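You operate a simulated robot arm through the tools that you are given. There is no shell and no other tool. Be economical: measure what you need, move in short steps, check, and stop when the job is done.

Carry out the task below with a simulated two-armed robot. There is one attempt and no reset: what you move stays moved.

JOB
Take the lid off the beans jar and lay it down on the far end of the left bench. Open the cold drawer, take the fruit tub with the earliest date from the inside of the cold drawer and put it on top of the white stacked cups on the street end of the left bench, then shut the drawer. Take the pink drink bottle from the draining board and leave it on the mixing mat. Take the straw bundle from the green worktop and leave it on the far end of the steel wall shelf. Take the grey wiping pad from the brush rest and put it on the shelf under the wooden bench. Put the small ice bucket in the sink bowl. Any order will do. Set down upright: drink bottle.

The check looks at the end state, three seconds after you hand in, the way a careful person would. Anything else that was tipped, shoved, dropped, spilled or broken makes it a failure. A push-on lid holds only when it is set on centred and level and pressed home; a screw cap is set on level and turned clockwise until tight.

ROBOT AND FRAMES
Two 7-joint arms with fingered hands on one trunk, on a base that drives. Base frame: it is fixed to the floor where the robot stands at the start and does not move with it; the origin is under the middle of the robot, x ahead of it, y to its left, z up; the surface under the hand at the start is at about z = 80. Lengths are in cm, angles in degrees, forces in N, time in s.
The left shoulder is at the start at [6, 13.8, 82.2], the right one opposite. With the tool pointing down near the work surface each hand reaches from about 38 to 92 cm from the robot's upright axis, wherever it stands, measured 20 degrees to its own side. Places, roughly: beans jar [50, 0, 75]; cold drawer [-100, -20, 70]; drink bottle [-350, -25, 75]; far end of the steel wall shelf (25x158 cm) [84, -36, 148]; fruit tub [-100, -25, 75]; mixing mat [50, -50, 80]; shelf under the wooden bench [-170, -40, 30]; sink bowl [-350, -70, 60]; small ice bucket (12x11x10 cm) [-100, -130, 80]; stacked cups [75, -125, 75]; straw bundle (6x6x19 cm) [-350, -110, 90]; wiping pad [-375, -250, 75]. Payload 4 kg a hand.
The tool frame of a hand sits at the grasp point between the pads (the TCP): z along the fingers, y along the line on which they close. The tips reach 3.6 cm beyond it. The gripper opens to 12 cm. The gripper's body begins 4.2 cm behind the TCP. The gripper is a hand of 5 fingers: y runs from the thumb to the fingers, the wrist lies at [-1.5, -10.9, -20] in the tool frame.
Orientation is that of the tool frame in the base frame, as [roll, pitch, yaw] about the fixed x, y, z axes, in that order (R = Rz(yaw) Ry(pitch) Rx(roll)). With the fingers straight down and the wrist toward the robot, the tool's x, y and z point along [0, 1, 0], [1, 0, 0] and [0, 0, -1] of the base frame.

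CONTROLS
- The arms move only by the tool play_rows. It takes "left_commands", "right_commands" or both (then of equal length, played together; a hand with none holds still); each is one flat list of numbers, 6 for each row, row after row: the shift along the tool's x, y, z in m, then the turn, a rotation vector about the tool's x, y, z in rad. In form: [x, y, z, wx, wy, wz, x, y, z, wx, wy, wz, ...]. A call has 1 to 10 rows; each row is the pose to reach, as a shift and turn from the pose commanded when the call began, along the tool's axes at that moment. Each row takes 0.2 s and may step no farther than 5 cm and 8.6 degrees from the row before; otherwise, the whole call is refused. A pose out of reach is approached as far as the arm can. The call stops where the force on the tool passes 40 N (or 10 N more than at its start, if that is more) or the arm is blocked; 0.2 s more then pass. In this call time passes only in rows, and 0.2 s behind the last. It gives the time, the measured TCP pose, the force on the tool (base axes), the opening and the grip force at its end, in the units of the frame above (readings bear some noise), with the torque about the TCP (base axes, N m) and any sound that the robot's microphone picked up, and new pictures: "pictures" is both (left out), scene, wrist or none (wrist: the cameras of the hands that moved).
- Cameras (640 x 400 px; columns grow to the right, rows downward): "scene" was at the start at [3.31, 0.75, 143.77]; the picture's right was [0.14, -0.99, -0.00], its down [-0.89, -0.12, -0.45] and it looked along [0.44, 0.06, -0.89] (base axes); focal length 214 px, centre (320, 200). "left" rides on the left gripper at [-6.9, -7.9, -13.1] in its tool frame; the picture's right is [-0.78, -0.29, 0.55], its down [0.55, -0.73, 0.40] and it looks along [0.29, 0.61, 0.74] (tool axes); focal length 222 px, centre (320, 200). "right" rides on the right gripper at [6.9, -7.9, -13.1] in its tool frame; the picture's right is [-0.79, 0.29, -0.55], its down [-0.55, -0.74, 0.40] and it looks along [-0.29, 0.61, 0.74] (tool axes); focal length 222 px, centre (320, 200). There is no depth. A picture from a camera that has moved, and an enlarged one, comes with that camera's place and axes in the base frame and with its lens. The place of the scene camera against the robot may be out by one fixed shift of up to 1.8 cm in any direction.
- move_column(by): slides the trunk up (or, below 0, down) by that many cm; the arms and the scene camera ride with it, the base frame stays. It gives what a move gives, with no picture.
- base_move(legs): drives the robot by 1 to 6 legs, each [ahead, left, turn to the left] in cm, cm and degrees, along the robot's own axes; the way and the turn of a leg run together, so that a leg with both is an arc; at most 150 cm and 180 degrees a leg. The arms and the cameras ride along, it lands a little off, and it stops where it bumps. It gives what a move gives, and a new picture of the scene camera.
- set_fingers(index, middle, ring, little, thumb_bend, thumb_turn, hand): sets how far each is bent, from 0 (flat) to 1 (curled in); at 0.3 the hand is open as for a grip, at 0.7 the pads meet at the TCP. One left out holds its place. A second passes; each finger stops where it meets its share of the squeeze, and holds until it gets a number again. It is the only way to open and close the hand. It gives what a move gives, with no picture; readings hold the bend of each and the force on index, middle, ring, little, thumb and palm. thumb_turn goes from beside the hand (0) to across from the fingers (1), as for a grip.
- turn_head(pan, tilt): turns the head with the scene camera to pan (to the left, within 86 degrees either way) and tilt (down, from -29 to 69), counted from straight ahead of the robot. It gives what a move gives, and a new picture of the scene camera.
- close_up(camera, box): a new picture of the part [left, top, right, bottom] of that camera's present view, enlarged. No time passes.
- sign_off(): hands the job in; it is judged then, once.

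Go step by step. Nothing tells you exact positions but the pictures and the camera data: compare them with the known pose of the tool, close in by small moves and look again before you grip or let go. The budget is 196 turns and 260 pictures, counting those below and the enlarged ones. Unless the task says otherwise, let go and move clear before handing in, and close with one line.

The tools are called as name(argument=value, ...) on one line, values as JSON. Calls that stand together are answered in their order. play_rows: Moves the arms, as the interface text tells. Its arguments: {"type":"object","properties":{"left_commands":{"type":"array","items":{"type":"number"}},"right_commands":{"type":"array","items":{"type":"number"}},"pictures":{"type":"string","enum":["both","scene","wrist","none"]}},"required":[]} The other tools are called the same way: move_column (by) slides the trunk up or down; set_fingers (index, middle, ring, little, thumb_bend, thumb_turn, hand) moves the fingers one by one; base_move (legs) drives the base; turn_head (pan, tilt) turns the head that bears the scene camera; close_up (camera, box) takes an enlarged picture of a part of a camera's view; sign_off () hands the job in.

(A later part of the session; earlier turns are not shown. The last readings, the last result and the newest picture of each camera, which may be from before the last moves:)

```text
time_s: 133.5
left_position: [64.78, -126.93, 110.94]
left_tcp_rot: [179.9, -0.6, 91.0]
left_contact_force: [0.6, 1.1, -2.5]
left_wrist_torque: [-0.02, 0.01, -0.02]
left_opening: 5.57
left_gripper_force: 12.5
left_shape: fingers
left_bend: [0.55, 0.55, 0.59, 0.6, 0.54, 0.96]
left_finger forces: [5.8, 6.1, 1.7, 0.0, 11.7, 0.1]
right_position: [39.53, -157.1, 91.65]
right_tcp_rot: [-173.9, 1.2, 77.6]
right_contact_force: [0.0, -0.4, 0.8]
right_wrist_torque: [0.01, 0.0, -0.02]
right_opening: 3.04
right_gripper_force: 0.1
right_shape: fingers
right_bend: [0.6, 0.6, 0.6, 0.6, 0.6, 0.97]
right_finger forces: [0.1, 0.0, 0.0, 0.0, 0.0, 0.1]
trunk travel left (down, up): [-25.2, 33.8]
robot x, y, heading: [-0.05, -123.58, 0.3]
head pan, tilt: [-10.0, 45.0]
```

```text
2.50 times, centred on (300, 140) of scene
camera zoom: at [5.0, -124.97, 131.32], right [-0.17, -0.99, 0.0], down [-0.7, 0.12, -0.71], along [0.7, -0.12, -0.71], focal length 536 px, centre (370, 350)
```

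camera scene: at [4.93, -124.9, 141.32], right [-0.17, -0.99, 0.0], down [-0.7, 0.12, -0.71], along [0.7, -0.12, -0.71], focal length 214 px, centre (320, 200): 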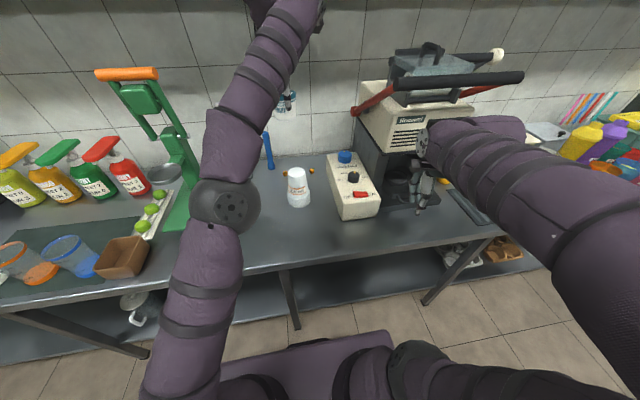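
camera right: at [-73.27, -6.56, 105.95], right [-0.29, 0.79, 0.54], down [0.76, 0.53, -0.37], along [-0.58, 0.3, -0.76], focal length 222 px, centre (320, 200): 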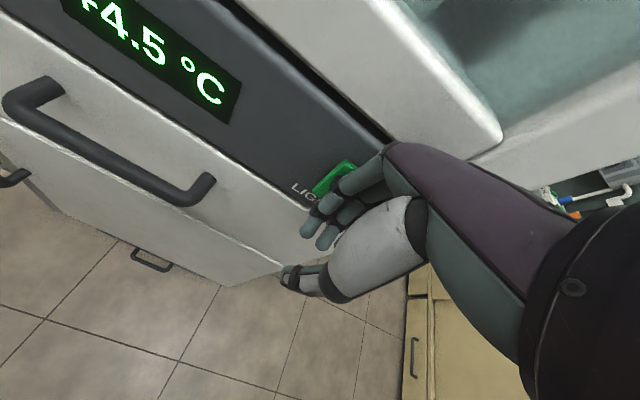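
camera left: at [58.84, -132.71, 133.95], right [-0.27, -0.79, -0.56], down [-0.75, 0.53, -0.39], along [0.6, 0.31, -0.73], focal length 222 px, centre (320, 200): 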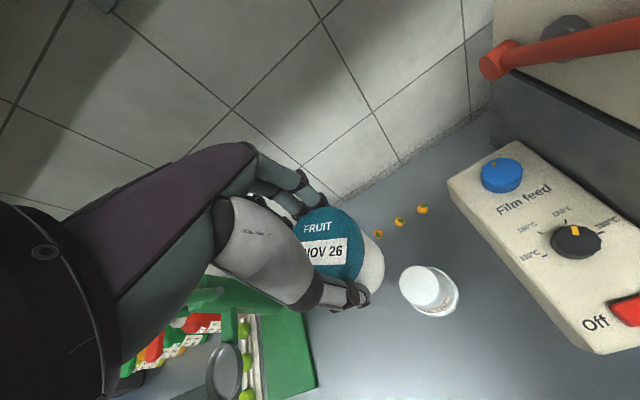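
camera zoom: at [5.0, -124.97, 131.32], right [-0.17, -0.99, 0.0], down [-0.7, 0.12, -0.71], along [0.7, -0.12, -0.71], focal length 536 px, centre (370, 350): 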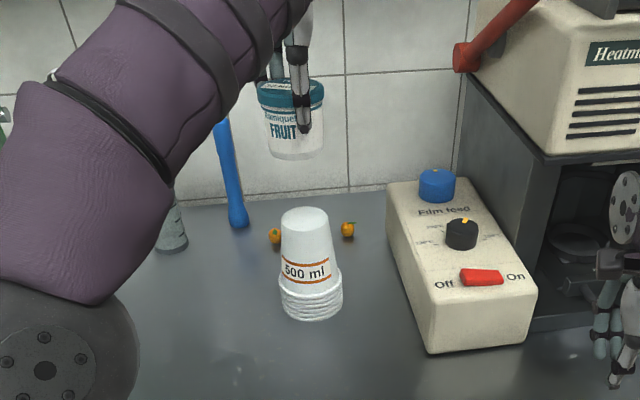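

I correct x by about +1.7 cm and descend further to compare again.

play_rows(left_commands=[0.004, 0.017, 0, 0, 0, 0], pictures="none")

move_column(by=-6.5)

close_up(camera="left", box=[240, 160, 480, 340])

close_up(camera="scene", box=[240, 90, 360, 190])

```text
time_s: 133.9
left_position: [66.53, -126.51, 110.82]
left_tcp_rot: [180.0, -0.6, 91.0]
left_contact_force: [-0.3, 0.7, -1.8]
left_wrist_torque: [-0.05, 0.0, 0.01]
left_opening: 5.57
left_gripper_force: 12.6
left_shape: fingers
left_bend: [0.55, 0.55, 0.59, 0.6, 0.54, 0.96]
left_finger forces: [5.7, 6.1, 1.7, 0.0, 11.9, 0.0]
right_position: [39.72, -157.16, 91.65]
right_tcp_rot: [-173.9, 1.1, 77.6]
right_contact_force: [0.4, -0.3, -0.4]
right_wrist_torque: [0.02, -0.02, 0.02]
right_opening: 3.04
right_gripper_force: 0.1
right_shape: fingers
right_bend: [0.6, 0.6, 0.6, 0.6, 0.6, 0.97]
right_finger forces: [0.1, 0.0, 0.0, 0.0, 0.0, 0.0]
trunk travel left (down, up): [-25.2, 33.8]
robot x, y, heading: [0.03, -123.83, 0.0]
head pan, tilt: [-10.0, 45.0]
```

```text
time_s: 134.9
left_position: [66.44, -126.5, 104.36]
left_tcp_rot: [179.8, -0.6, 90.9]
left_contact_force: [-0.6, -0.1, -2.5]
left_wrist_torque: [-0.02, -0.01, -0.02]
left_opening: 5.55
left_gripper_force: 12.8
left_shape: fingers
left_bend: [0.55, 0.55, 0.59, 0.6, 0.54, 0.96]
left_finger forces: [5.9, 6.2, 1.7, 0.1, 11.9, 0.0]
right_position: [39.47, -157.08, 85.23]
right_tcp_rot: [-173.9, 1.2, 77.5]
right_contact_force: [0.1, -1.0, -0.2]
right_wrist_torque: [0.0, -0.01, 0.0]
right_opening: 3.01
right_gripper_force: 0.1
right_shape: fingers
right_bend: [0.6, 0.6, 0.6, 0.6, 0.6, 0.97]
right_finger forces: [0.0, 0.0, 0.0, 0.0, 0.0, 0.0]
trunk travel left (down, up): [-18.7, 40.3]
robot x, y, heading: [-0.03, -123.42, 0.5]
head pan, tilt: [-10.0, 45.0]
```

```text
2.22 times, centred on (360, 250) of left
camera zoom: at [58.62, -133.61, 117.45], right [-0.28, -0.78, -0.56], down [-0.74, 0.54, -0.39], along [0.61, 0.3, -0.73], focal length 494 px, centre (231, 89)
```

zoom: 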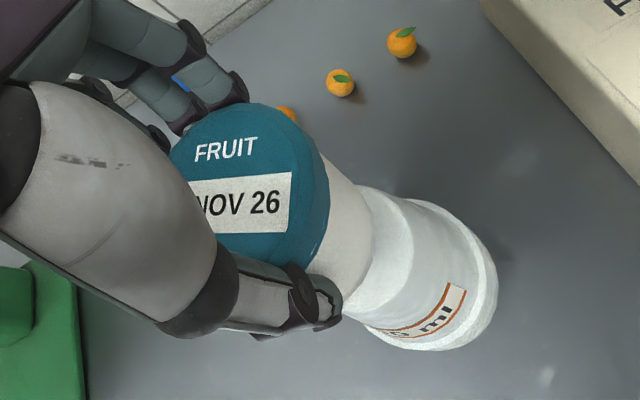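

```text
4.00 times, centred on (300, 140) of scene
camera zoom: at [5.0, -124.97, 124.82], right [-0.17, -0.99, 0.0], down [-0.7, 0.12, -0.71], along [0.7, -0.12, -0.71], focal length 858 px, centre (400, 440)
```

zoom: 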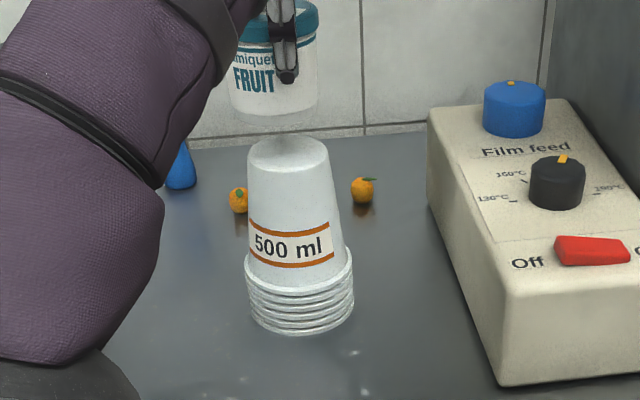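

Alignment is within about half a centimetre. I lower gently until contact.

play_rows(left_commands=[-0.002, -0.003, 0.01, 0, 0, 0, -0.002, -0.003, 0.018, 0, 0, 0, -0.002, -0.003, 0.024, 0, 0, 0], pictures="none")

close_up(camera="left", box=[240, 160, 480, 340])

close_up(camera="scene", box=[240, 90, 360, 190])

```text
time_s: 135.7
left_position: [66.04, -126.75, 101.83]
left_tcp_rot: [179.9, -0.5, 90.9]
left_contact_force: [0.5, -0.4, -1.6]
left_wrist_torque: [-0.02, -0.01, 0.02]
left_opening: 5.55
left_gripper_force: 12.9
left_shape: fingers
left_bend: [0.55, 0.55, 0.59, 0.6, 0.54, 0.96]
left_finger forces: [5.7, 6.2, 1.5, 0.0, 11.9, 0.1]
right_position: [39.65, -157.07, 85.2]
right_tcp_rot: [-173.9, 1.1, 77.6]
right_contact_force: [-0.4, -0.1, 0.3]
right_wrist_torque: [-0.01, -0.01, -0.01]
right_opening: 2.99
right_gripper_force: 0.0
right_shape: fingers
right_bend: [0.6, 0.6, 0.6, 0.6, 0.6, 0.97]
right_finger forces: [0.0, 0.0, 0.0, 0.0, 0.0, 0.0]
trunk travel left (down, up): [-18.7, 40.3]
robot x, y, heading: [0.14, -123.48, 0.2]
head pan, tilt: [-10.0, 45.0]
```

```text
2.22 times, centred on (360, 250) of left
camera zoom: at [58.27, -133.78, 114.94], right [-0.28, -0.78, -0.56], down [-0.74, 0.54, -0.39], along [0.61, 0.3, -0.73], focal length 494 px, centre (231, 89)
```

zoom: 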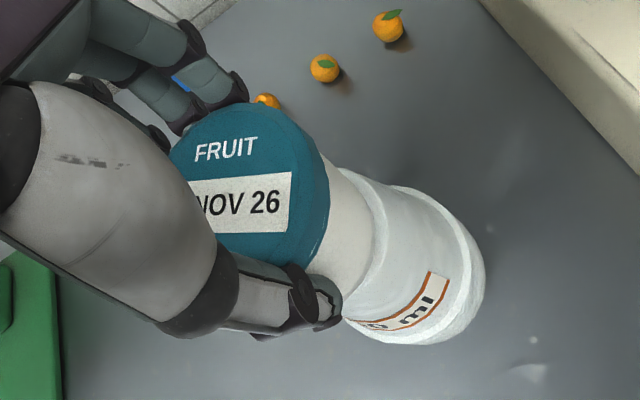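

```text
4.00 times, centred on (300, 140) of scene
camera zoom: at [5.01, -124.98, 124.81], right [-0.17, -0.99, 0.0], down [-0.7, 0.12, -0.71], along [0.7, -0.12, -0.71], focal length 858 px, centre (400, 440)
```

zoom: 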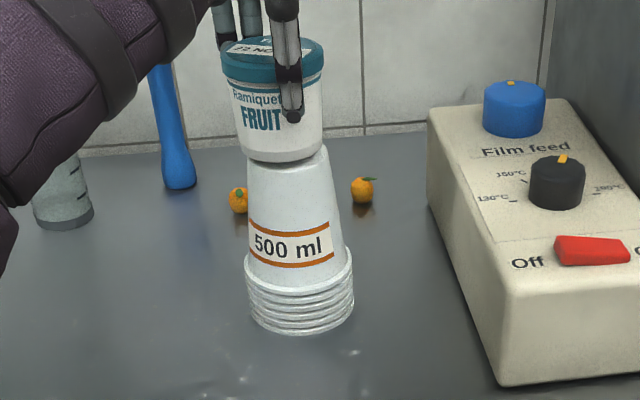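

Close above the stack; I shift 0.4 cm toward −y and continue down in tiny steps.

play_rows(left_commands=[-0.004, 0, 0.003, 0, 0, 0, -0.004, 0, 0.006, 0, 0, 0, -0.004, 0, 0.008, 0, 0, 0], pictures="none")

close_up(camera="scene", box=[240, 90, 360, 190])

```text
time_s: 136.5
left_position: [66.03, -127.08, 101.47]
left_tcp_rot: [179.6, -0.5, 91.0]
left_contact_force: [-1.8, 0.0, 10.0]
left_wrist_torque: [0.01, -0.22, -0.01]
left_opening: 5.57
left_gripper_force: 13.6
left_shape: fingers
left_bend: [0.55, 0.55, 0.59, 0.6, 0.54, 0.96]
left_finger forces: [5.7, 6.5, 1.6, 0.0, 13.5, 0.1]
right_position: [39.46, -156.99, 85.2]
right_tcp_rot: [-174.1, 1.1, 77.4]
right_contact_force: [0.2, -0.5, 0.4]
right_wrist_torque: [-0.03, -0.01, -0.02]
right_opening: 3.01
right_gripper_force: 0.0
right_shape: fingers
right_bend: [0.6, 0.6, 0.6, 0.6, 0.6, 0.97]
right_finger forces: [0.1, 0.1, 0.0, 0.0, 0.0, 0.0]
trunk travel left (down, up): [-18.7, 40.3]
robot x, y, heading: [-0.23, -123.44, 0.2]
head pan, tilt: [-10.0, 45.0]
```

```text
4.00 times, centred on (300, 140) of scene
camera zoom: at [4.91, -124.97, 124.84], right [-0.17, -0.99, 0.0], down [-0.7, 0.12, -0.71], along [0.7, -0.12, -0.71], focal length 858 px, centre (400, 440)
```

zoom: 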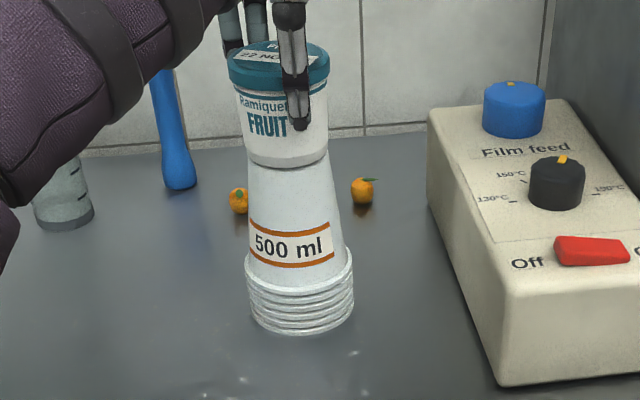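

Contact; laterally aligned, but the tub is ~0.8 cm too far back (+x). I lift slightly, shift and set down again.

play_rows(left_commands=[0, 0, -0.006, 0, 0, 0, 0, -0.008, -0.006, 0, 0, 0, 0, -0.008, -0.002, 0, 0, 0, 0, -0.008, -0.0005, 0, 0, 0], pictures="none")

close_up(camera="scene", box=[270, 110, 330, 160])

```text
time_s: 137.5
left_position: [65.24, -126.99, 101.38]
left_tcp_rot: [179.7, -0.4, 91.0]
left_contact_force: [-1.2, 0.1, 10.5]
left_wrist_torque: [0.11, -0.28, -0.01]
left_opening: 5.55
left_gripper_force: 14.1
left_shape: fingers
left_bend: [0.55, 0.55, 0.59, 0.6, 0.54, 0.96]
left_finger forces: [5.7, 6.9, 1.6, 0.1, 13.6, 0.1]
right_position: [39.49, -156.96, 85.23]
right_tcp_rot: [-174.0, 1.2, 77.5]
right_contact_force: [0.1, 0.9, -0.1]
right_wrist_torque: [-0.01, 0.04, 0.01]
right_opening: 3.01
right_gripper_force: 0.0
right_shape: fingers
right_bend: [0.6, 0.6, 0.6, 0.6, 0.6, 0.97]
right_finger forces: [0.0, 0.0, 0.1, 0.0, 0.0, 0.0]
trunk travel left (down, up): [-18.7, 40.3]
robot x, y, heading: [-0.24, -123.24, 0.4]
head pan, tilt: [-10.0, 45.0]
```

```text
8.00 times, centred on (300, 135) of scene
camera zoom: at [4.91, -124.96, 124.84], right [-0.17, -0.99, 0.0], down [-0.7, 0.12, -0.71], along [0.7, -0.12, -0.71], focal length 1716 px, centre (480, 720)
```

zoom: 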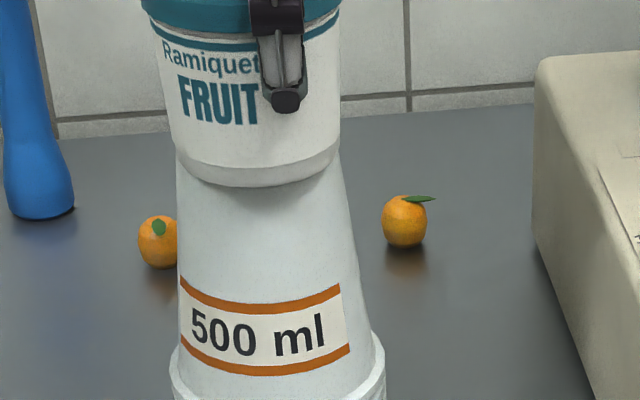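

Now well centred. I release and rise.

set_fingers(hand="left", index=0.3, middle=0.3, ring=0.3, little=0.3, thumb_bend=0.3)

play_rows(left_commands=[0, 0, -0.03, 0, 0, 0, 0, 0, -0.07, 0, 0, 0, 0, 0, -0.11, 0, 0, 0, 0, -0.03, -0.14, 0, 0, 0, 0, -0.07, -0.16, 0, 0, 0, 0, -0.11, -0.16, 0, 0, 0, 0.02, -0.15, -0.16, 0, 0, 0, 0.04, -0.19, -0.16, 0, 0, 0], pictures="scene")

close_up(camera="scene", box=[220, 70, 380, 190])

```text
time_s: 138.5
left_position: [65.22, -127.2, 101.2]
left_tcp_rot: [179.9, -0.7, 90.9]
left_contact_force: [-0.4, -0.6, -0.1]
left_wrist_torque: [-0.02, 0.0, -0.02]
left_opening: 11.85
left_gripper_force: 0.1
left_shape: fingers
left_bend: [0.3, 0.3, 0.3, 0.3, 0.3, 0.97]
left_finger forces: [0.0, 0.1, 0.0, 0.0, 0.0, 0.0]
right_position: [39.58, -157.08, 85.2]
right_tcp_rot: [-174.1, 1.1, 77.5]
right_contact_force: [-0.7, -0.1, 0.0]
right_wrist_torque: [-0.01, 0.0, -0.02]
right_opening: 3.02
right_gripper_force: 0.1
right_shape: fingers
right_bend: [0.6, 0.6, 0.6, 0.6, 0.6, 0.97]
right_finger forces: [0.0, 0.1, 0.0, 0.0, 0.1, 0.0]
trunk travel left (down, up): [-18.7, 40.3]
robot x, y, heading: [-0.35, -123.68, 0.2]
head pan, tilt: [-10.0, 45.0]
```

```text
time_s: 140.3
left_position: [46.33, -123.74, 117.11]
left_tcp_rot: [179.9, -0.6, 91.0]
left_contact_force: [0.1, -0.8, -1.3]
left_wrist_torque: [0.06, 0.03, 0.0]
left_opening: 11.93
left_gripper_force: 0.1
left_shape: fingers
left_bend: [0.3, 0.3, 0.3, 0.3, 0.3, 0.97]
left_finger forces: [0.1, 0.0, 0.1, 0.1, 0.0, 0.0]
left hand out of reach, approached as far as the arm can: row 2, 3, 4, 5, 6
right_position: [39.65, -157.01, 85.18]
right_tcp_rot: [-173.9, 1.2, 77.6]
right_contact_force: [0.0, -0.1, -0.4]
right_wrist_torque: [0.04, 0.03, 0.01]
right_opening: 3.03
right_gripper_force: 0.1
right_shape: fingers
right_bend: [0.6, 0.6, 0.6, 0.6, 0.6, 0.97]
right_finger forces: [0.1, 0.0, 0.1, 0.1, 0.0, 0.1]
trunk travel left (down, up): [-18.7, 40.3]
robot x, y, heading: [0.15, -123.57, 0.3]
head pan, tilt: [-10.0, 45.0]
camera scene: at [5.04, -124.98, 124.8], right [-0.17, -0.99, 0.0], down [-0.7, 0.12, -0.71], along [0.7, -0.12, -0.71], focal length 214 px, centre (320, 200)
```

scene: 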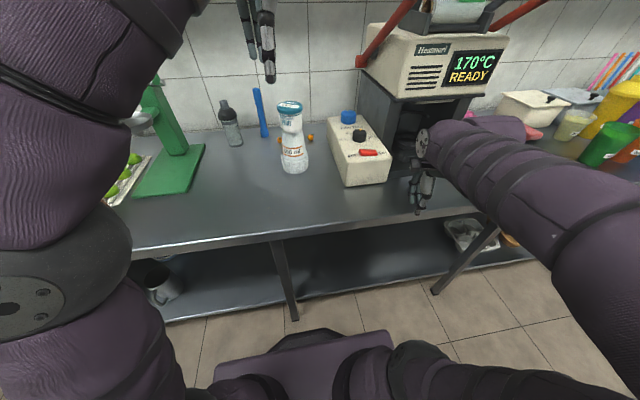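

```text
3.33 times, centred on (300, 130) of scene
camera zoom: at [5.04, -124.98, 124.8], right [-0.17, -0.99, 0.0], down [-0.7, 0.12, -0.71], along [0.7, -0.12, -0.71], focal length 715 px, centre (387, 433)
```

zoom: 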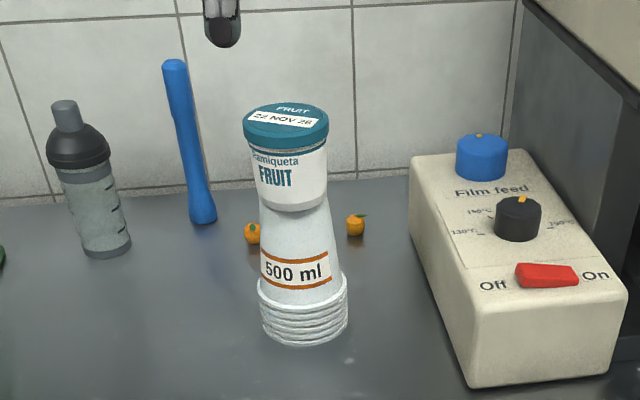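

The tub stands well centred on the stack. Next the ice bucket: back off, raise the trunk and turn to face the island.

move_column(by=14)

base_move(legs=[[-12, 0, 0], [0, 0, 90], [0, 0, 90]])

turn_head(pan=5, tilt=42)

```text
time_s: 142.0
left_position: [46.27, -123.49, 131.13]
left_tcp_rot: [179.9, -0.5, 90.8]
left_contact_force: [-0.3, 0.3, -0.2]
left_wrist_torque: [0.02, 0.0, 0.01]
left_opening: 11.9
left_gripper_force: 0.1
left_shape: fingers
left_bend: [0.3, 0.3, 0.3, 0.3, 0.3, 0.97]
left_finger forces: [0.1, 0.1, 0.1, 0.1, 0.0, 0.0]
right_position: [39.64, -156.98, 99.28]
right_tcp_rot: [-174.0, 1.1, 77.6]
right_contact_force: [-0.3, -0.7, 0.2]
right_wrist_torque: [-0.02, -0.02, -0.03]
right_opening: 3.02
right_gripper_force: 0.0
right_shape: fingers
right_bend: [0.6, 0.6, 0.6, 0.6, 0.6, 0.97]
right_finger forces: [0.0, 0.0, 0.0, 0.1, 0.0, 0.1]
trunk travel left (down, up): [-32.7, 26.3]
robot x, y, heading: [-0.33, -123.66, 0.4]
head pan, tilt: [-10.0, 45.0]
```

```text
time_s: 150.9
left_position: [-58.42, -123.29, 131.07]
left_tcp_rot: [179.9, -0.6, -89.5]
left_contact_force: [-0.1, -0.1, -0.3]
left_wrist_torque: [0.01, 0.02, 0.01]
left_opening: 11.92
left_gripper_force: 0.1
left_shape: fingers
left_bend: [0.3, 0.3, 0.3, 0.3, 0.3, 0.97]
left_finger forces: [0.0, 0.0, 0.1, 0.0, 0.0, 0.0]
right_position: [-51.57, -89.77, 99.24]
right_tcp_rot: [-174.0, 1.2, -102.8]
right_contact_force: [0.1, -0.4, 1.0]
right_wrist_torque: [0.02, 0.02, -0.02]
right_opening: 3.01
right_gripper_force: 0.1
right_shape: fingers
right_bend: [0.6, 0.6, 0.6, 0.6, 0.6, 0.97]
right_finger forces: [0.1, 0.1, 0.0, 0.0, 0.0, 0.1]
trunk travel left (down, up): [-32.7, 26.3]
robot x, y, heading: [-11.99, -123.7, 179.9]
head pan, tilt: [-10.0, 45.0]
camera scene: at [-16.96, -122.2, 138.81], right [0.17, 0.98, 0.0], down [0.7, -0.12, -0.71], along [-0.7, 0.12, -0.71], focal length 214 px, centre (320, 200)
```

scene: 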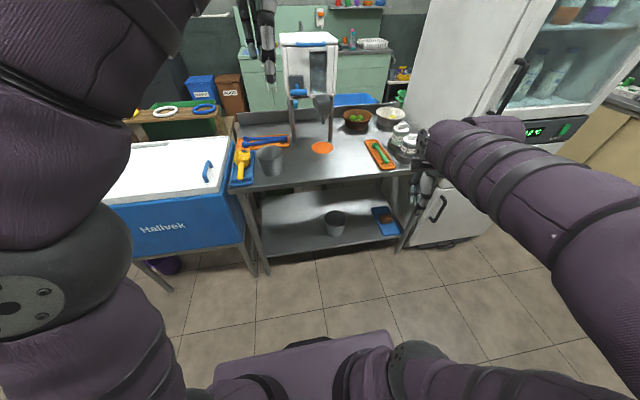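

```text
time_s: 151.6
left_position: [-58.48, -123.1, 131.16]
left_tcp_rot: [179.9, -0.6, -89.4]
left_contact_force: [0.7, 0.3, -0.5]
left_wrist_torque: [-0.01, 0.0, 0.01]
left_opening: 11.93
left_gripper_force: 0.1
left_shape: fingers
left_bend: [0.3, 0.3, 0.3, 0.3, 0.3, 0.97]
left_finger forces: [0.0, 0.0, 0.0, 0.0, 0.1, 0.0]
right_position: [-51.65, -89.73, 99.21]
right_tcp_rot: [-174.0, 1.2, -102.8]
right_contact_force: [-0.6, 0.0, 0.1]
right_wrist_torque: [0.0, 0.01, -0.01]
right_opening: 3.03
right_gripper_force: 0.1
right_shape: fingers
right_bend: [0.6, 0.6, 0.6, 0.6, 0.6, 0.97]
right_finger forces: [0.1, 0.1, 0.0, 0.0, 0.1, 0.0]
trunk travel left (down, up): [-32.7, 26.3]
robot x, y, heading: [-12.07, -123.77, 180.0]
head pan, tilt: [5.0, 42.0]
camera scene: at [-17.28, -124.33, 139.24], right [-0.09, 1.0, 0.0], down [0.67, 0.06, -0.74], along [-0.74, -0.06, -0.67], focal length 214 px, centre (320, 200)
```

scene: 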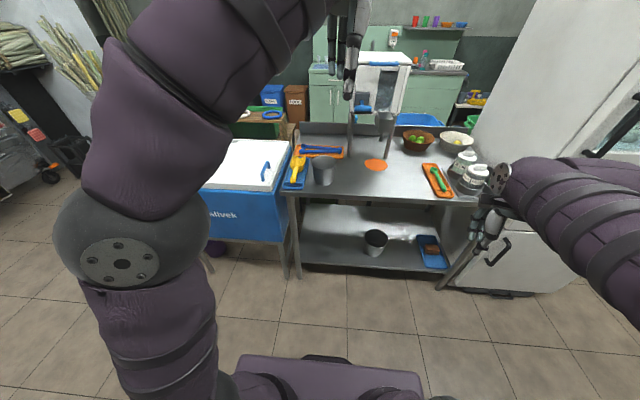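

The top bucket at about [-97,-130] is the small ice bucket. I look closer.

close_up(camera="scene", box=[260, 120, 420, 220])

close_up(camera="left", box=[0, 0, 640, 400])

```text
4.00 times, centred on (340, 170) of scene
camera zoom: at [-17.28, -124.33, 139.24], right [-0.09, 1.0, 0.0], down [0.67, 0.06, -0.74], along [-0.74, -0.06, -0.67], focal length 858 px, centre (240, 320)
```

zoom: 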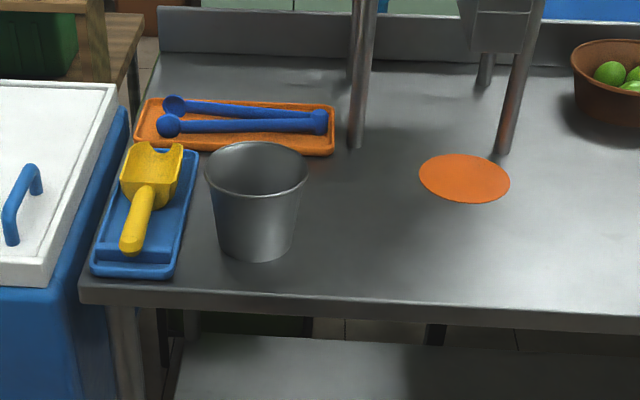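

```text
1.00 times, centred on (320, 200) of left (not enlarged: the box is as wide or as high as the picture)
camera zoom: at [-50.58, -115.93, 144.2], right [0.28, 0.78, -0.56], down [0.74, -0.55, -0.39], along [-0.61, -0.3, -0.73], focal length 222 px, centre (320, 200)
```

zoom: 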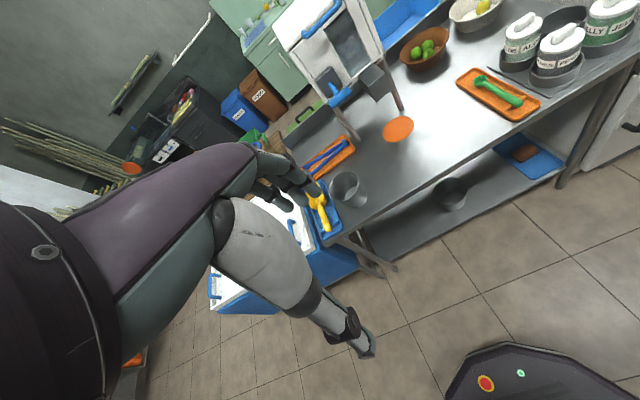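

I drive 10 cm closer and will pinch the bucket's near rim (fingers inside, thumb outside).

base_move(legs=[[10, 0, 0]])

play_rows(left_commands=[0.015, 0.03, 0.03, 0, 0, 0, 0.03, 0.06, 0.06, 0, 0, 0, 0.045, 0.09, 0.09, 0, 0, 0, 0.06, 0.12, 0.12, 0, 0, 0, 0.06, 0.15, 0.15, 0, 0, 0, 0.06, 0.18, 0.18, 0, 0, 0, 0.06, 0.2, 0.22, 0, 0, 0, 0.06, 0.2, 0.26, 0, 0, 0], pictures="both")

```text
time_s: 152.8
left_position: [-68.63, -123.16, 131.01]
left_tcp_rot: [180.0, -0.7, -89.4]
left_contact_force: [0.3, 1.1, -0.1]
left_wrist_torque: [0.0, 0.01, 0.02]
left_opening: 11.92
left_gripper_force: 0.1
left_shape: fingers
left_bend: [0.3, 0.3, 0.3, 0.3, 0.3, 0.97]
left_finger forces: [0.0, 0.1, 0.0, 0.1, 0.0, 0.0]
right_position: [-61.77, -89.74, 99.22]
right_tcp_rot: [-173.9, 1.1, -102.9]
right_contact_force: [0.2, -0.4, 0.8]
right_wrist_torque: [0.0, -0.05, -0.01]
right_opening: 3.01
right_gripper_force: 0.0
right_shape: fingers
right_bend: [0.6, 0.6, 0.6, 0.6, 0.6, 0.97]
right_finger forces: [0.0, 0.0, 0.1, 0.0, 0.0, 0.0]
trunk travel left (down, up): [-32.7, 26.3]
robot x, y, heading: [-22.36, -123.66, 179.9]
head pan, tilt: [5.0, 42.0]
camera scene: at [-27.51, -124.31, 139.24], right [-0.09, 1.0, 0.0], down [0.67, 0.06, -0.74], along [-0.74, -0.06, -0.67], focal length 214 px, centre (320, 200)
```

scene: 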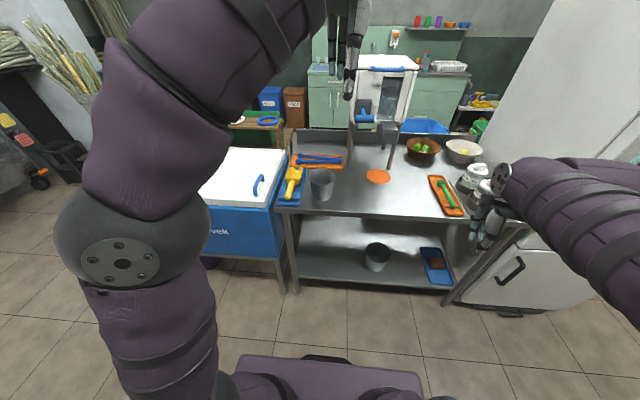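

```text
time_s: 154.6
left_position: [-88.57, -129.63, 105.31]
left_tcp_rot: [179.8, -0.7, -89.3]
left_contact_force: [0.6, 0.2, -0.1]
left_wrist_torque: [0.01, -0.01, 0.03]
left_opening: 11.92
left_gripper_force: 0.1
left_shape: fingers
left_bend: [0.3, 0.3, 0.3, 0.3, 0.3, 0.97]
left_finger forces: [0.1, 0.1, 0.1, 0.1, 0.0, 0.0]
right_position: [-61.75, -89.64, 99.25]
right_tcp_rot: [-173.8, 1.0, -102.9]
right_contact_force: [-0.4, 0.8, -0.7]
right_wrist_torque: [-0.01, 0.0, 0.02]
right_opening: 3.03
right_gripper_force: 0.0
right_shape: fingers
right_bend: [0.6, 0.6, 0.6, 0.6, 0.6, 0.97]
right_finger forces: [0.1, 0.0, 0.1, 0.0, 0.0, 0.0]
trunk travel left (down, up): [-32.7, 26.3]
robot x, y, heading: [-22.07, -123.63, 179.9]
head pan, tilt: [5.0, 42.0]
camera scene: at [-27.41, -124.32, 139.25], right [-0.09, 1.0, 0.0], down [0.67, 0.06, -0.74], along [-0.74, -0.06, -0.67], focal length 214 px, centre (320, 200)
camera left: at [-80.63, -122.37, 118.27], right [0.28, 0.78, -0.56], down [0.74, -0.55, -0.39], along [-0.61, -0.3, -0.73], focal length 222 px, centre (320, 200)
```

scene: 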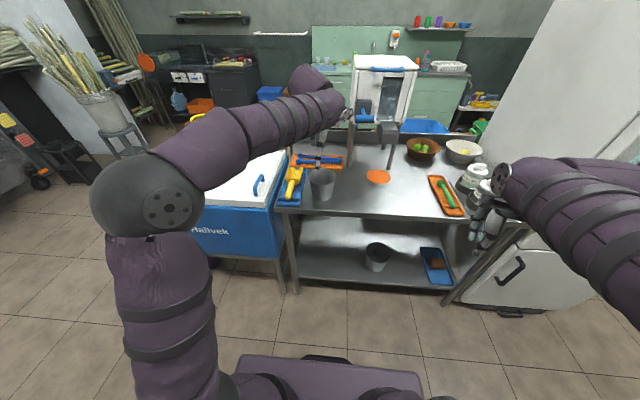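
left: 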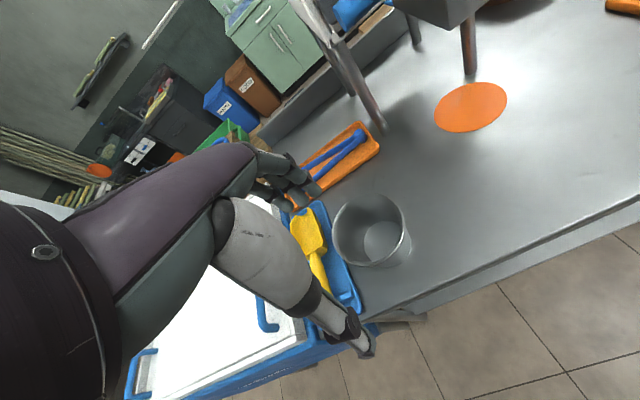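

play_rows(left_commands=[0, 0.014, 0.04, 0, 0, 0, 0, 0.014, 0.08, 0, 0, 0, -0.002, 0.014, 0.11, 0, 0, 0, -0.002, 0.014, 0.13, 0, 0, 0], pictures="wrist")

```text
time_s: 155.6
left_position: [-90.09, -129.67, 92.18]
left_tcp_rot: [179.8, -0.7, -89.4]
left_contact_force: [-0.8, -0.6, -0.1]
left_wrist_torque: [0.01, -0.01, -0.01]
left_opening: 11.9
left_gripper_force: 0.1
left_shape: fingers
left_bend: [0.3, 0.3, 0.3, 0.3, 0.3, 0.97]
left_finger forces: [0.0, 0.0, 0.0, 0.0, 0.1, 0.0]
right_position: [-61.71, -89.63, 99.29]
right_tcp_rot: [-173.9, 1.1, -103.0]
right_contact_force: [1.1, 0.6, 0.7]
right_wrist_torque: [-0.02, -0.03, -0.03]
right_opening: 2.99
right_gripper_force: 0.1
right_shape: fingers
right_bend: [0.6, 0.6, 0.6, 0.6, 0.6, 0.97]
right_finger forces: [0.0, 0.1, 0.0, 0.0, 0.0, 0.0]
trunk travel left (down, up): [-32.7, 26.3]
robot x, y, heading: [-22.21, -123.6, 180.0]
head pan, tilt: [5.0, 42.0]
camera left: at [-82.15, -122.44, 105.2], right [0.28, 0.78, -0.56], down [0.74, -0.55, -0.39], along [-0.61, -0.3, -0.73], focal length 222 px, centre (320, 200)
```

left: 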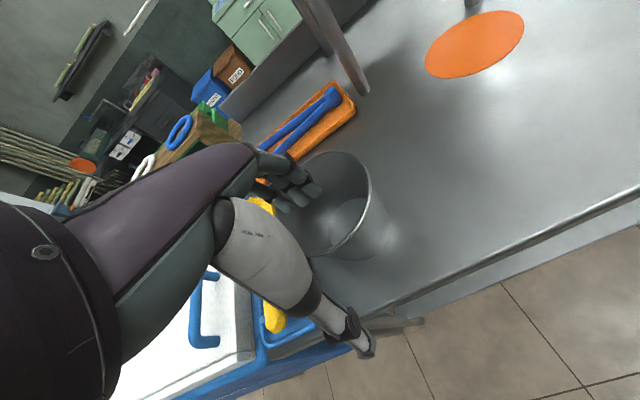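

Fingers are inside, thumb outside, the near rim at the TCP. Lower 1.2 cm and close.

play_rows(left_commands=[0, 0, 0.012, 0, 0, 0], pictures="none")

set_fingers(hand="left", index=0.8, middle=0.8, ring=0.8, little=0.8, thumb_bend=0.8)

close_up(camera="left", box=[200, 100, 520, 380])

```text
time_s: 156.0
left_position: [-90.11, -129.69, 90.97]
left_tcp_rot: [179.9, -0.6, -89.4]
left_contact_force: [0.1, -0.2, 0.8]
left_wrist_torque: [0.05, -0.01, 0.0]
left_opening: 11.93
left_gripper_force: 0.0
left_shape: fingers
left_bend: [0.3, 0.3, 0.3, 0.3, 0.3, 0.97]
left_finger forces: [0.1, 0.0, 0.0, 0.1, 0.0, 0.1]
right_position: [-61.67, -89.62, 99.25]
right_tcp_rot: [-173.9, 1.1, -102.9]
right_contact_force: [0.0, -0.4, -0.8]
right_wrist_torque: [-0.01, -0.04, 0.0]
right_opening: 2.99
right_gripper_force: 0.0
right_shape: fingers
right_bend: [0.6, 0.6, 0.6, 0.6, 0.6, 0.97]
right_finger forces: [0.0, 0.1, 0.1, 0.0, 0.1, 0.0]
trunk travel left (down, up): [-32.7, 26.3]
robot x, y, heading: [-22.54, -123.69, 180.1]
head pan, tilt: [5.0, 42.0]
```

```text
time_s: 157.0
left_position: [-90.08, -129.67, 90.99]
left_tcp_rot: [179.8, -0.6, -89.4]
left_contact_force: [-0.3, -0.3, 0.0]
left_wrist_torque: [-0.05, 0.05, 0.0]
left_opening: 0.01
left_gripper_force: 16.6
left_shape: fingers
left_bend: [0.73, 0.78, 0.8, 0.8, 0.74, 0.95]
left_finger forces: [15.3, 4.6, 0.0, 0.0, 13.8, 0.0]
right_position: [-61.74, -89.67, 99.2]
right_tcp_rot: [-173.9, 1.0, -102.9]
right_contact_force: [-0.4, 0.2, 0.0]
right_wrist_torque: [0.0, 0.01, 0.01]
right_opening: 3.01
right_gripper_force: 0.1
right_shape: fingers
right_bend: [0.6, 0.6, 0.6, 0.6, 0.6, 0.97]
right_finger forces: [0.0, 0.0, 0.0, 0.0, 0.1, 0.0]
trunk travel left (down, up): [-32.7, 26.3]
robot x, y, heading: [-21.85, -123.71, 180.0]
head pan, tilt: [5.0, 42.0]
```

```text
1.43 times, centred on (360, 240) of left
camera zoom: at [-82.1, -122.38, 104.05], right [0.28, 0.78, -0.56], down [0.74, -0.55, -0.39], along [-0.61, -0.3, -0.73], focal length 317 px, centre (263, 143)
```

zoom: 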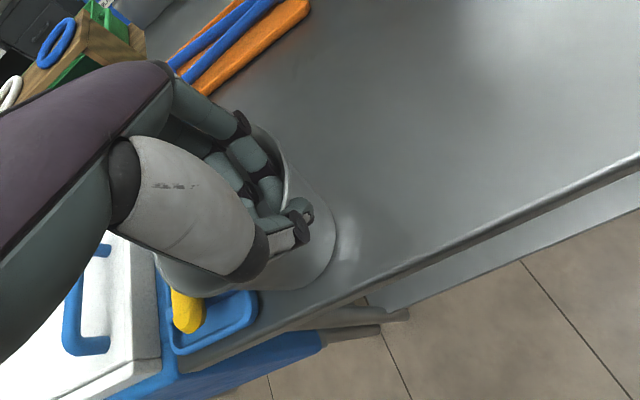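

play_rows(left_commands=[0, 0, -0.01, 0, 0, 0, 0, 0, -0.03, 0, 0, 0, 0, 0, -0.06, 0, 0, 0], pictures="wrist")

close_up(camera="scene", box=[240, 100, 400, 220])

```text
time_s: 157.8
left_position: [-89.92, -129.47, 96.81]
left_tcp_rot: [179.9, -0.6, -89.4]
left_contact_force: [-0.4, 0.0, -2.3]
left_wrist_torque: [0.06, -0.04, 0.01]
left_opening: 0.0
left_gripper_force: 14.3
left_shape: fingers
left_bend: [0.73, 0.79, 0.8, 0.8, 0.74, 0.94]
left_finger forces: [11.4, 4.5, 0.1, 0.0, 14.0, 0.0]
right_position: [-61.63, -89.65, 99.24]
right_tcp_rot: [-174.1, 1.1, -102.8]
right_contact_force: [-0.2, 0.0, -0.6]
right_wrist_torque: [-0.02, -0.01, -0.01]
right_opening: 2.99
right_gripper_force: 0.0
right_shape: fingers
right_bend: [0.6, 0.6, 0.6, 0.6, 0.6, 0.97]
right_finger forces: [0.0, 0.0, 0.0, 0.1, 0.1, 0.0]
trunk travel left (down, up): [-32.7, 26.3]
robot x, y, heading: [-22.23, -123.41, 179.9]
head pan, tilt: [5.0, 42.0]
camera left: at [-82.0, -122.22, 110.03], right [0.28, 0.78, -0.56], down [0.74, -0.55, -0.39], along [-0.61, -0.3, -0.73], focal length 222 px, centre (320, 200)
```

left: 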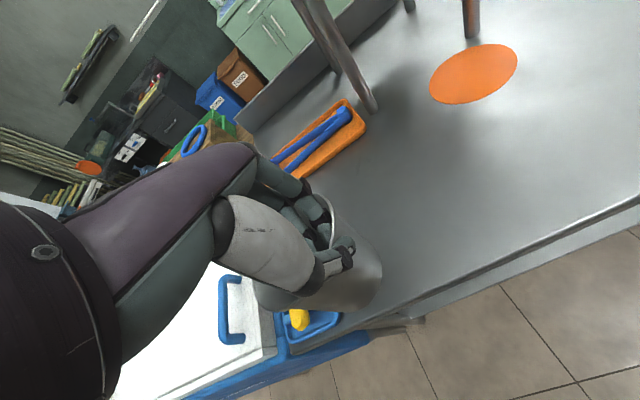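

```text
3.33 times, centred on (320, 160) of scene
camera zoom: at [-27.39, -124.32, 139.24], right [-0.09, 1.0, 0.0], down [0.67, 0.06, -0.74], along [-0.74, -0.06, -0.67], focal length 715 px, centre (320, 333)
```

zoom: 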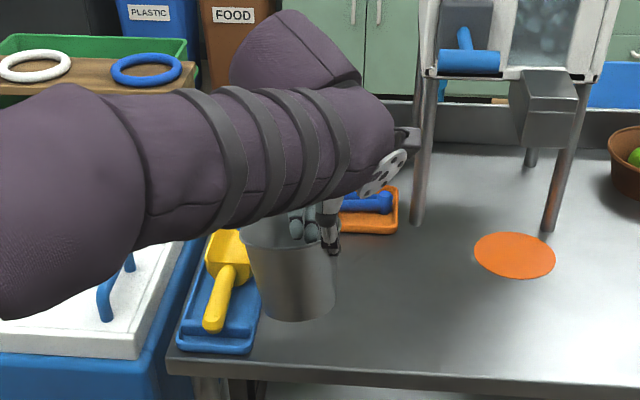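

The bucket is held securely and upright. I lift and retract it, then look for a route to the sink.

play_rows(left_commands=[0, 0, -0.04, 0, 0, 0, 0, 0, -0.08, 0, 0, 0, 0, 0, -0.12, 0, 0, 0, 0, -0.03, -0.15, 0, 0, 0, 0, -0.07, -0.17, 0, 0, 0, 0, -0.11, -0.18, 0, 0, 0, 0, -0.15, -0.18, 0, 0, 0, 0, -0.19, -0.18, 0, 0, 0, 0, -0.23, -0.18, 0, 0, 0], pictures="none")

turn_head(pan=50, tilt=30)

turn_head(pan=-15, tilt=22)

```text
time_s: 159.8
left_position: [-66.96, -129.16, 115.04]
left_tcp_rot: [179.8, -0.6, -89.3]
left_contact_force: [0.4, -0.2, -0.9]
left_wrist_torque: [0.02, 0.02, -0.03]
left_opening: 0.02
left_gripper_force: 14.9
left_shape: fingers
left_bend: [0.73, 0.79, 0.8, 0.8, 0.75, 0.94]
left_finger forces: [12.0, 4.9, 0.0, 0.0, 13.3, 0.1]
right_position: [-61.76, -89.52, 99.22]
right_tcp_rot: [-174.0, 1.0, -102.9]
right_contact_force: [0.2, -0.9, 0.2]
right_wrist_torque: [0.01, 0.03, 0.03]
right_opening: 2.99
right_gripper_force: 0.0
right_shape: fingers
right_bend: [0.6, 0.6, 0.6, 0.6, 0.6, 0.97]
right_finger forces: [0.0, 0.0, 0.0, 0.0, 0.1, 0.0]
trunk travel left (down, up): [-32.7, 26.3]
robot x, y, heading: [-21.86, -124.04, 179.9]
head pan, tilt: [5.0, 42.0]
```

```text
time_s: 160.9
left_position: [-67.11, -129.14, 115.13]
left_tcp_rot: [179.9, -0.6, -89.4]
left_contact_force: [-0.5, -0.1, -1.2]
left_wrist_torque: [0.08, -0.01, 0.02]
left_opening: 0.0
left_gripper_force: 14.8
left_shape: fingers
left_bend: [0.73, 0.79, 0.8, 0.8, 0.75, 0.94]
left_finger forces: [12.1, 4.7, 0.0, 0.0, 13.6, 0.1]
right_position: [-61.75, -89.85, 99.29]
right_tcp_rot: [-173.8, 1.1, -102.9]
right_contact_force: [-0.5, 0.2, 0.2]
right_wrist_torque: [0.0, -0.01, 0.01]
right_opening: 2.99
right_gripper_force: 0.0
right_shape: fingers
right_bend: [0.6, 0.6, 0.6, 0.6, 0.6, 0.97]
right_finger forces: [0.1, 0.1, 0.1, 0.1, 0.0, 0.0]
trunk travel left (down, up): [-32.7, 26.3]
robot x, y, heading: [-22.3, -123.55, 180.2]
head pan, tilt: [50.0, 30.0]
camera scene: at [-24.91, -130.52, 141.07], right [-0.76, 0.65, 0.0], down [0.32, 0.38, -0.87], along [-0.56, -0.66, -0.5], focal length 214 px, centre (320, 200)
```

scene: 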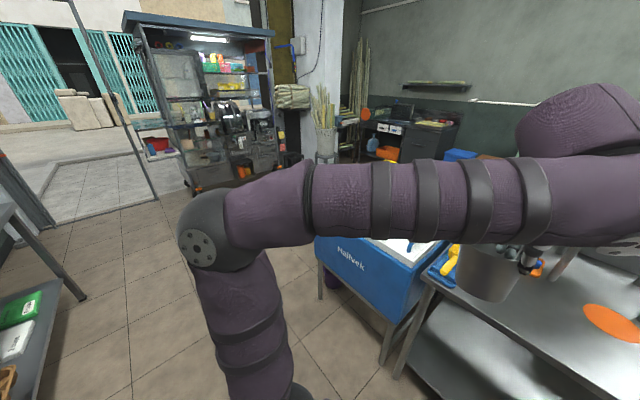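

```text
time_s: 162.3
left_position: [-66.97, -129.1, 115.02]
left_tcp_rot: [179.9, -0.7, -89.4]
left_contact_force: [0.5, 0.1, -1.6]
left_wrist_torque: [0.03, -0.02, -0.02]
left_opening: 0.0
left_gripper_force: 15.0
left_shape: fingers
left_bend: [0.73, 0.79, 0.8, 0.8, 0.75, 0.94]
left_finger forces: [12.2, 4.6, 0.0, 0.0, 13.6, 0.0]
right_position: [-61.74, -89.73, 99.25]
right_tcp_rot: [-173.9, 1.1, -102.8]
right_contact_force: [-0.1, -0.2, 0.1]
right_wrist_torque: [0.02, 0.0, 0.01]
right_opening: 2.99
right_gripper_force: 0.1
right_shape: fingers
right_bend: [0.6, 0.6, 0.6, 0.6, 0.6, 0.97]
right_finger forces: [0.0, 0.0, 0.0, 0.0, 0.1, 0.0]
trunk travel left (down, up): [-32.7, 26.3]
robot x, y, heading: [-21.97, -123.61, 180.1]
head pan, tilt: [-15.0, 22.0]
camera scene: at [-28.04, -121.2, 142.36], right [0.26, 0.97, 0.0], down [0.36, -0.1, -0.93], along [-0.9, 0.24, -0.37], focal length 214 px, centre (320, 200)
```

scene: 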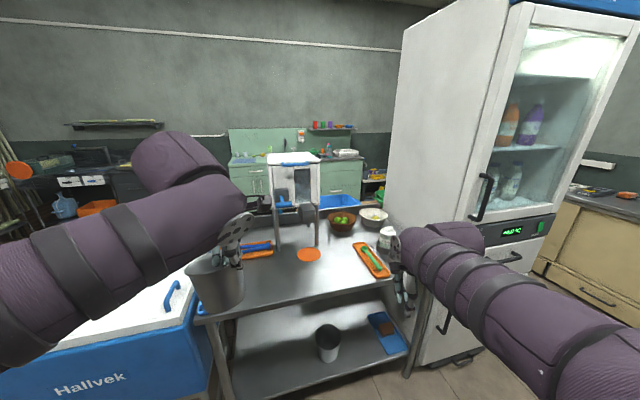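

The street-side route is open. I back up, sidestep to y≈−260 and look ahead.

base_move(legs=[[-14, 0, 0], [0, 140, 0]])

turn_head(pan=0, tilt=25)

```text
time_s: 170.2
left_position: [-55.56, -268.68, 115.1]
left_tcp_rot: [179.9, -0.7, -91.2]
left_contact_force: [-1.1, -0.3, -2.0]
left_wrist_torque: [0.07, 0.0, 0.0]
left_opening: 0.0
left_gripper_force: 15.4
left_shape: fingers
left_bend: [0.73, 0.79, 0.8, 0.8, 0.75, 0.94]
left_finger forces: [12.4, 4.9, 0.0, 0.0, 13.7, 0.0]
right_position: [-48.99, -229.37, 99.32]
right_tcp_rot: [-173.8, 1.1, -104.7]
right_contact_force: [0.3, -0.8, 0.4]
right_wrist_torque: [0.0, -0.02, -0.01]
right_opening: 3.01
right_gripper_force: 0.1
right_shape: fingers
right_bend: [0.6, 0.6, 0.6, 0.6, 0.6, 0.97]
right_finger forces: [0.0, 0.0, 0.0, 0.1, 0.0, 0.0]
trunk travel left (down, up): [-32.7, 26.3]
robot x, y, heading: [-10.14, -264.24, 178.2]
head pan, tilt: [-15.0, 22.0]
camera scene: at [-16.37, -261.94, 142.36], right [0.29, 0.96, 0.0], down [0.36, -0.11, -0.93], along [-0.89, 0.27, -0.37], focal length 214 px, centre (320, 200)
```

scene: 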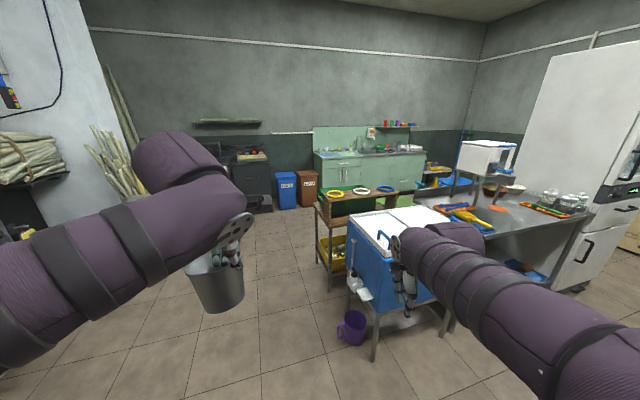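

```text
time_s: 171.0
left_position: [-55.56, -268.61, 115.02]
left_tcp_rot: [179.9, -0.7, -91.1]
left_contact_force: [-0.9, 0.5, -1.6]
left_wrist_torque: [0.02, -0.03, -0.01]
left_opening: 0.0
left_gripper_force: 15.5
left_shape: fingers
left_bend: [0.73, 0.79, 0.8, 0.8, 0.75, 0.94]
left_finger forces: [12.4, 4.9, 0.0, 0.1, 13.8, 0.0]
right_position: [-48.96, -229.31, 99.27]
right_tcp_rot: [-174.0, 1.0, -104.6]
right_contact_force: [0.0, 0.1, -0.2]
right_wrist_torque: [0.01, -0.03, 0.03]
right_opening: 3.02
right_gripper_force: 0.1
right_shape: fingers
right_bend: [0.6, 0.6, 0.6, 0.6, 0.6, 0.97]
right_finger forces: [0.1, 0.0, 0.1, 0.0, 0.0, 0.0]
trunk travel left (down, up): [-32.7, 26.3]
robot x, y, heading: [-10.71, -264.65, 178.0]
head pan, tilt: [0.0, 25.0]
camera scene: at [-16.7, -264.31, 141.87], right [0.03, 1.0, 0.0], down [0.42, -0.01, -0.91], along [-0.91, 0.03, -0.42], focal length 214 px, centre (320, 200)
```

scene: 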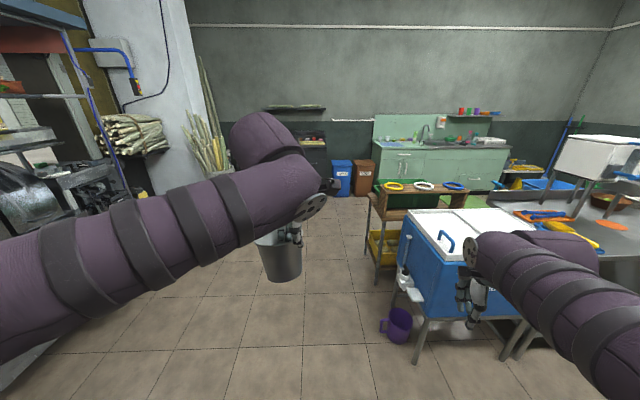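

I sidestep 25 cm more and drive ahead 230 cm.

base_move(legs=[[0, 25, 2], [130, 0, 0], [100, 0, 0]])

turn_head(pan=-50, tilt=28)

```text
time_s: 183.8
left_position: [-286.63, -297.76, 115.01]
left_tcp_rot: [180.0, -0.6, -88.3]
left_contact_force: [0.3, -0.3, -1.5]
left_wrist_torque: [0.03, -0.05, 0.0]
left_opening: 0.0
left_gripper_force: 15.3
left_shape: fingers
left_bend: [0.73, 0.79, 0.8, 0.8, 0.75, 0.94]
left_finger forces: [12.4, 4.8, 0.0, 0.1, 13.7, 0.1]
right_position: [-281.97, -258.25, 99.25]
right_tcp_rot: [-173.9, 1.1, -101.6]
right_contact_force: [0.2, 0.2, -0.3]
right_wrist_torque: [0.0, -0.01, 0.0]
right_opening: 3.0
right_gripper_force: 0.0
right_shape: fingers
right_bend: [0.6, 0.6, 0.6, 0.6, 0.6, 0.97]
right_finger forces: [0.1, 0.0, 0.0, 0.0, 0.0, 0.1]
trunk travel left (down, up): [-32.7, 26.3]
robot x, y, heading: [-241.8, -291.37, -178.9]
head pan, tilt: [0.0, 25.0]
camera scene: at [-247.92, -291.48, 141.87], right [-0.02, 1.0, 0.0], down [0.42, 0.01, -0.91], along [-0.91, -0.02, -0.42], focal length 214 px, centre (320, 200)
```

scene: 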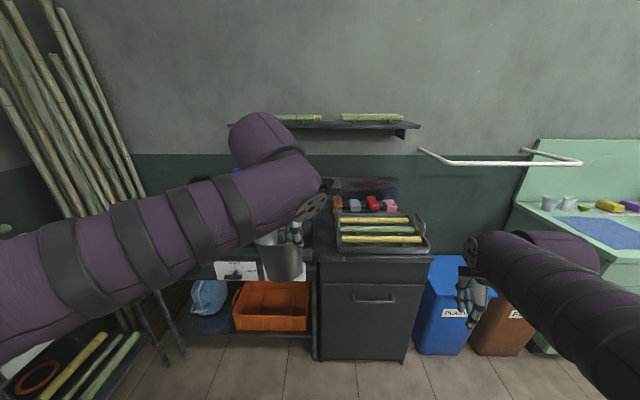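

```text
time_s: 184.9
left_position: [-286.44, -297.83, 114.98]
left_tcp_rot: [179.9, -0.6, -88.3]
left_contact_force: [-1.4, -0.2, -1.6]
left_wrist_torque: [0.05, -0.07, -0.01]
left_opening: 0.02
left_gripper_force: 15.5
left_shape: fingers
left_bend: [0.73, 0.79, 0.8, 0.8, 0.75, 0.94]
left_finger forces: [12.3, 4.8, 0.1, 0.0, 13.7, 0.0]
right_position: [-281.99, -258.29, 99.32]
right_tcp_rot: [-173.9, 1.1, -101.6]
right_contact_force: [-0.3, 0.2, -0.2]
right_wrist_torque: [-0.02, -0.01, 0.01]
right_opening: 3.0
right_gripper_force: 0.0
right_shape: fingers
right_bend: [0.6, 0.6, 0.6, 0.6, 0.6, 0.97]
right_finger forces: [0.0, 0.1, 0.0, 0.0, 0.0, 0.0]
trunk travel left (down, up): [-32.7, 26.3]
robot x, y, heading: [-242.05, -291.49, -179.1]
head pan, tilt: [-50.0, 28.0]
camera scene: at [-244.68, -284.43, 141.39], right [0.75, 0.66, 0.0], down [0.31, -0.35, -0.88], along [-0.58, 0.67, -0.47], focal length 214 px, centre (320, 200)
```

scene: 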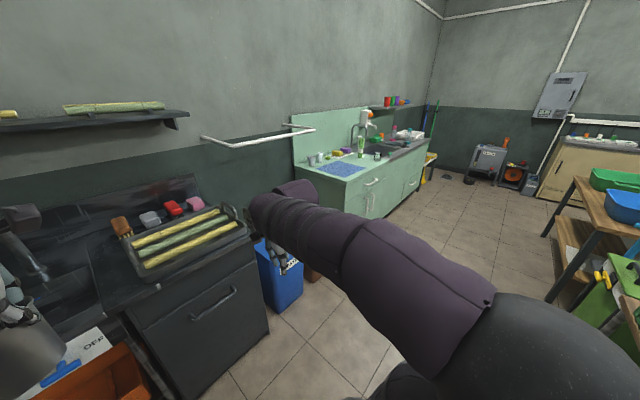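

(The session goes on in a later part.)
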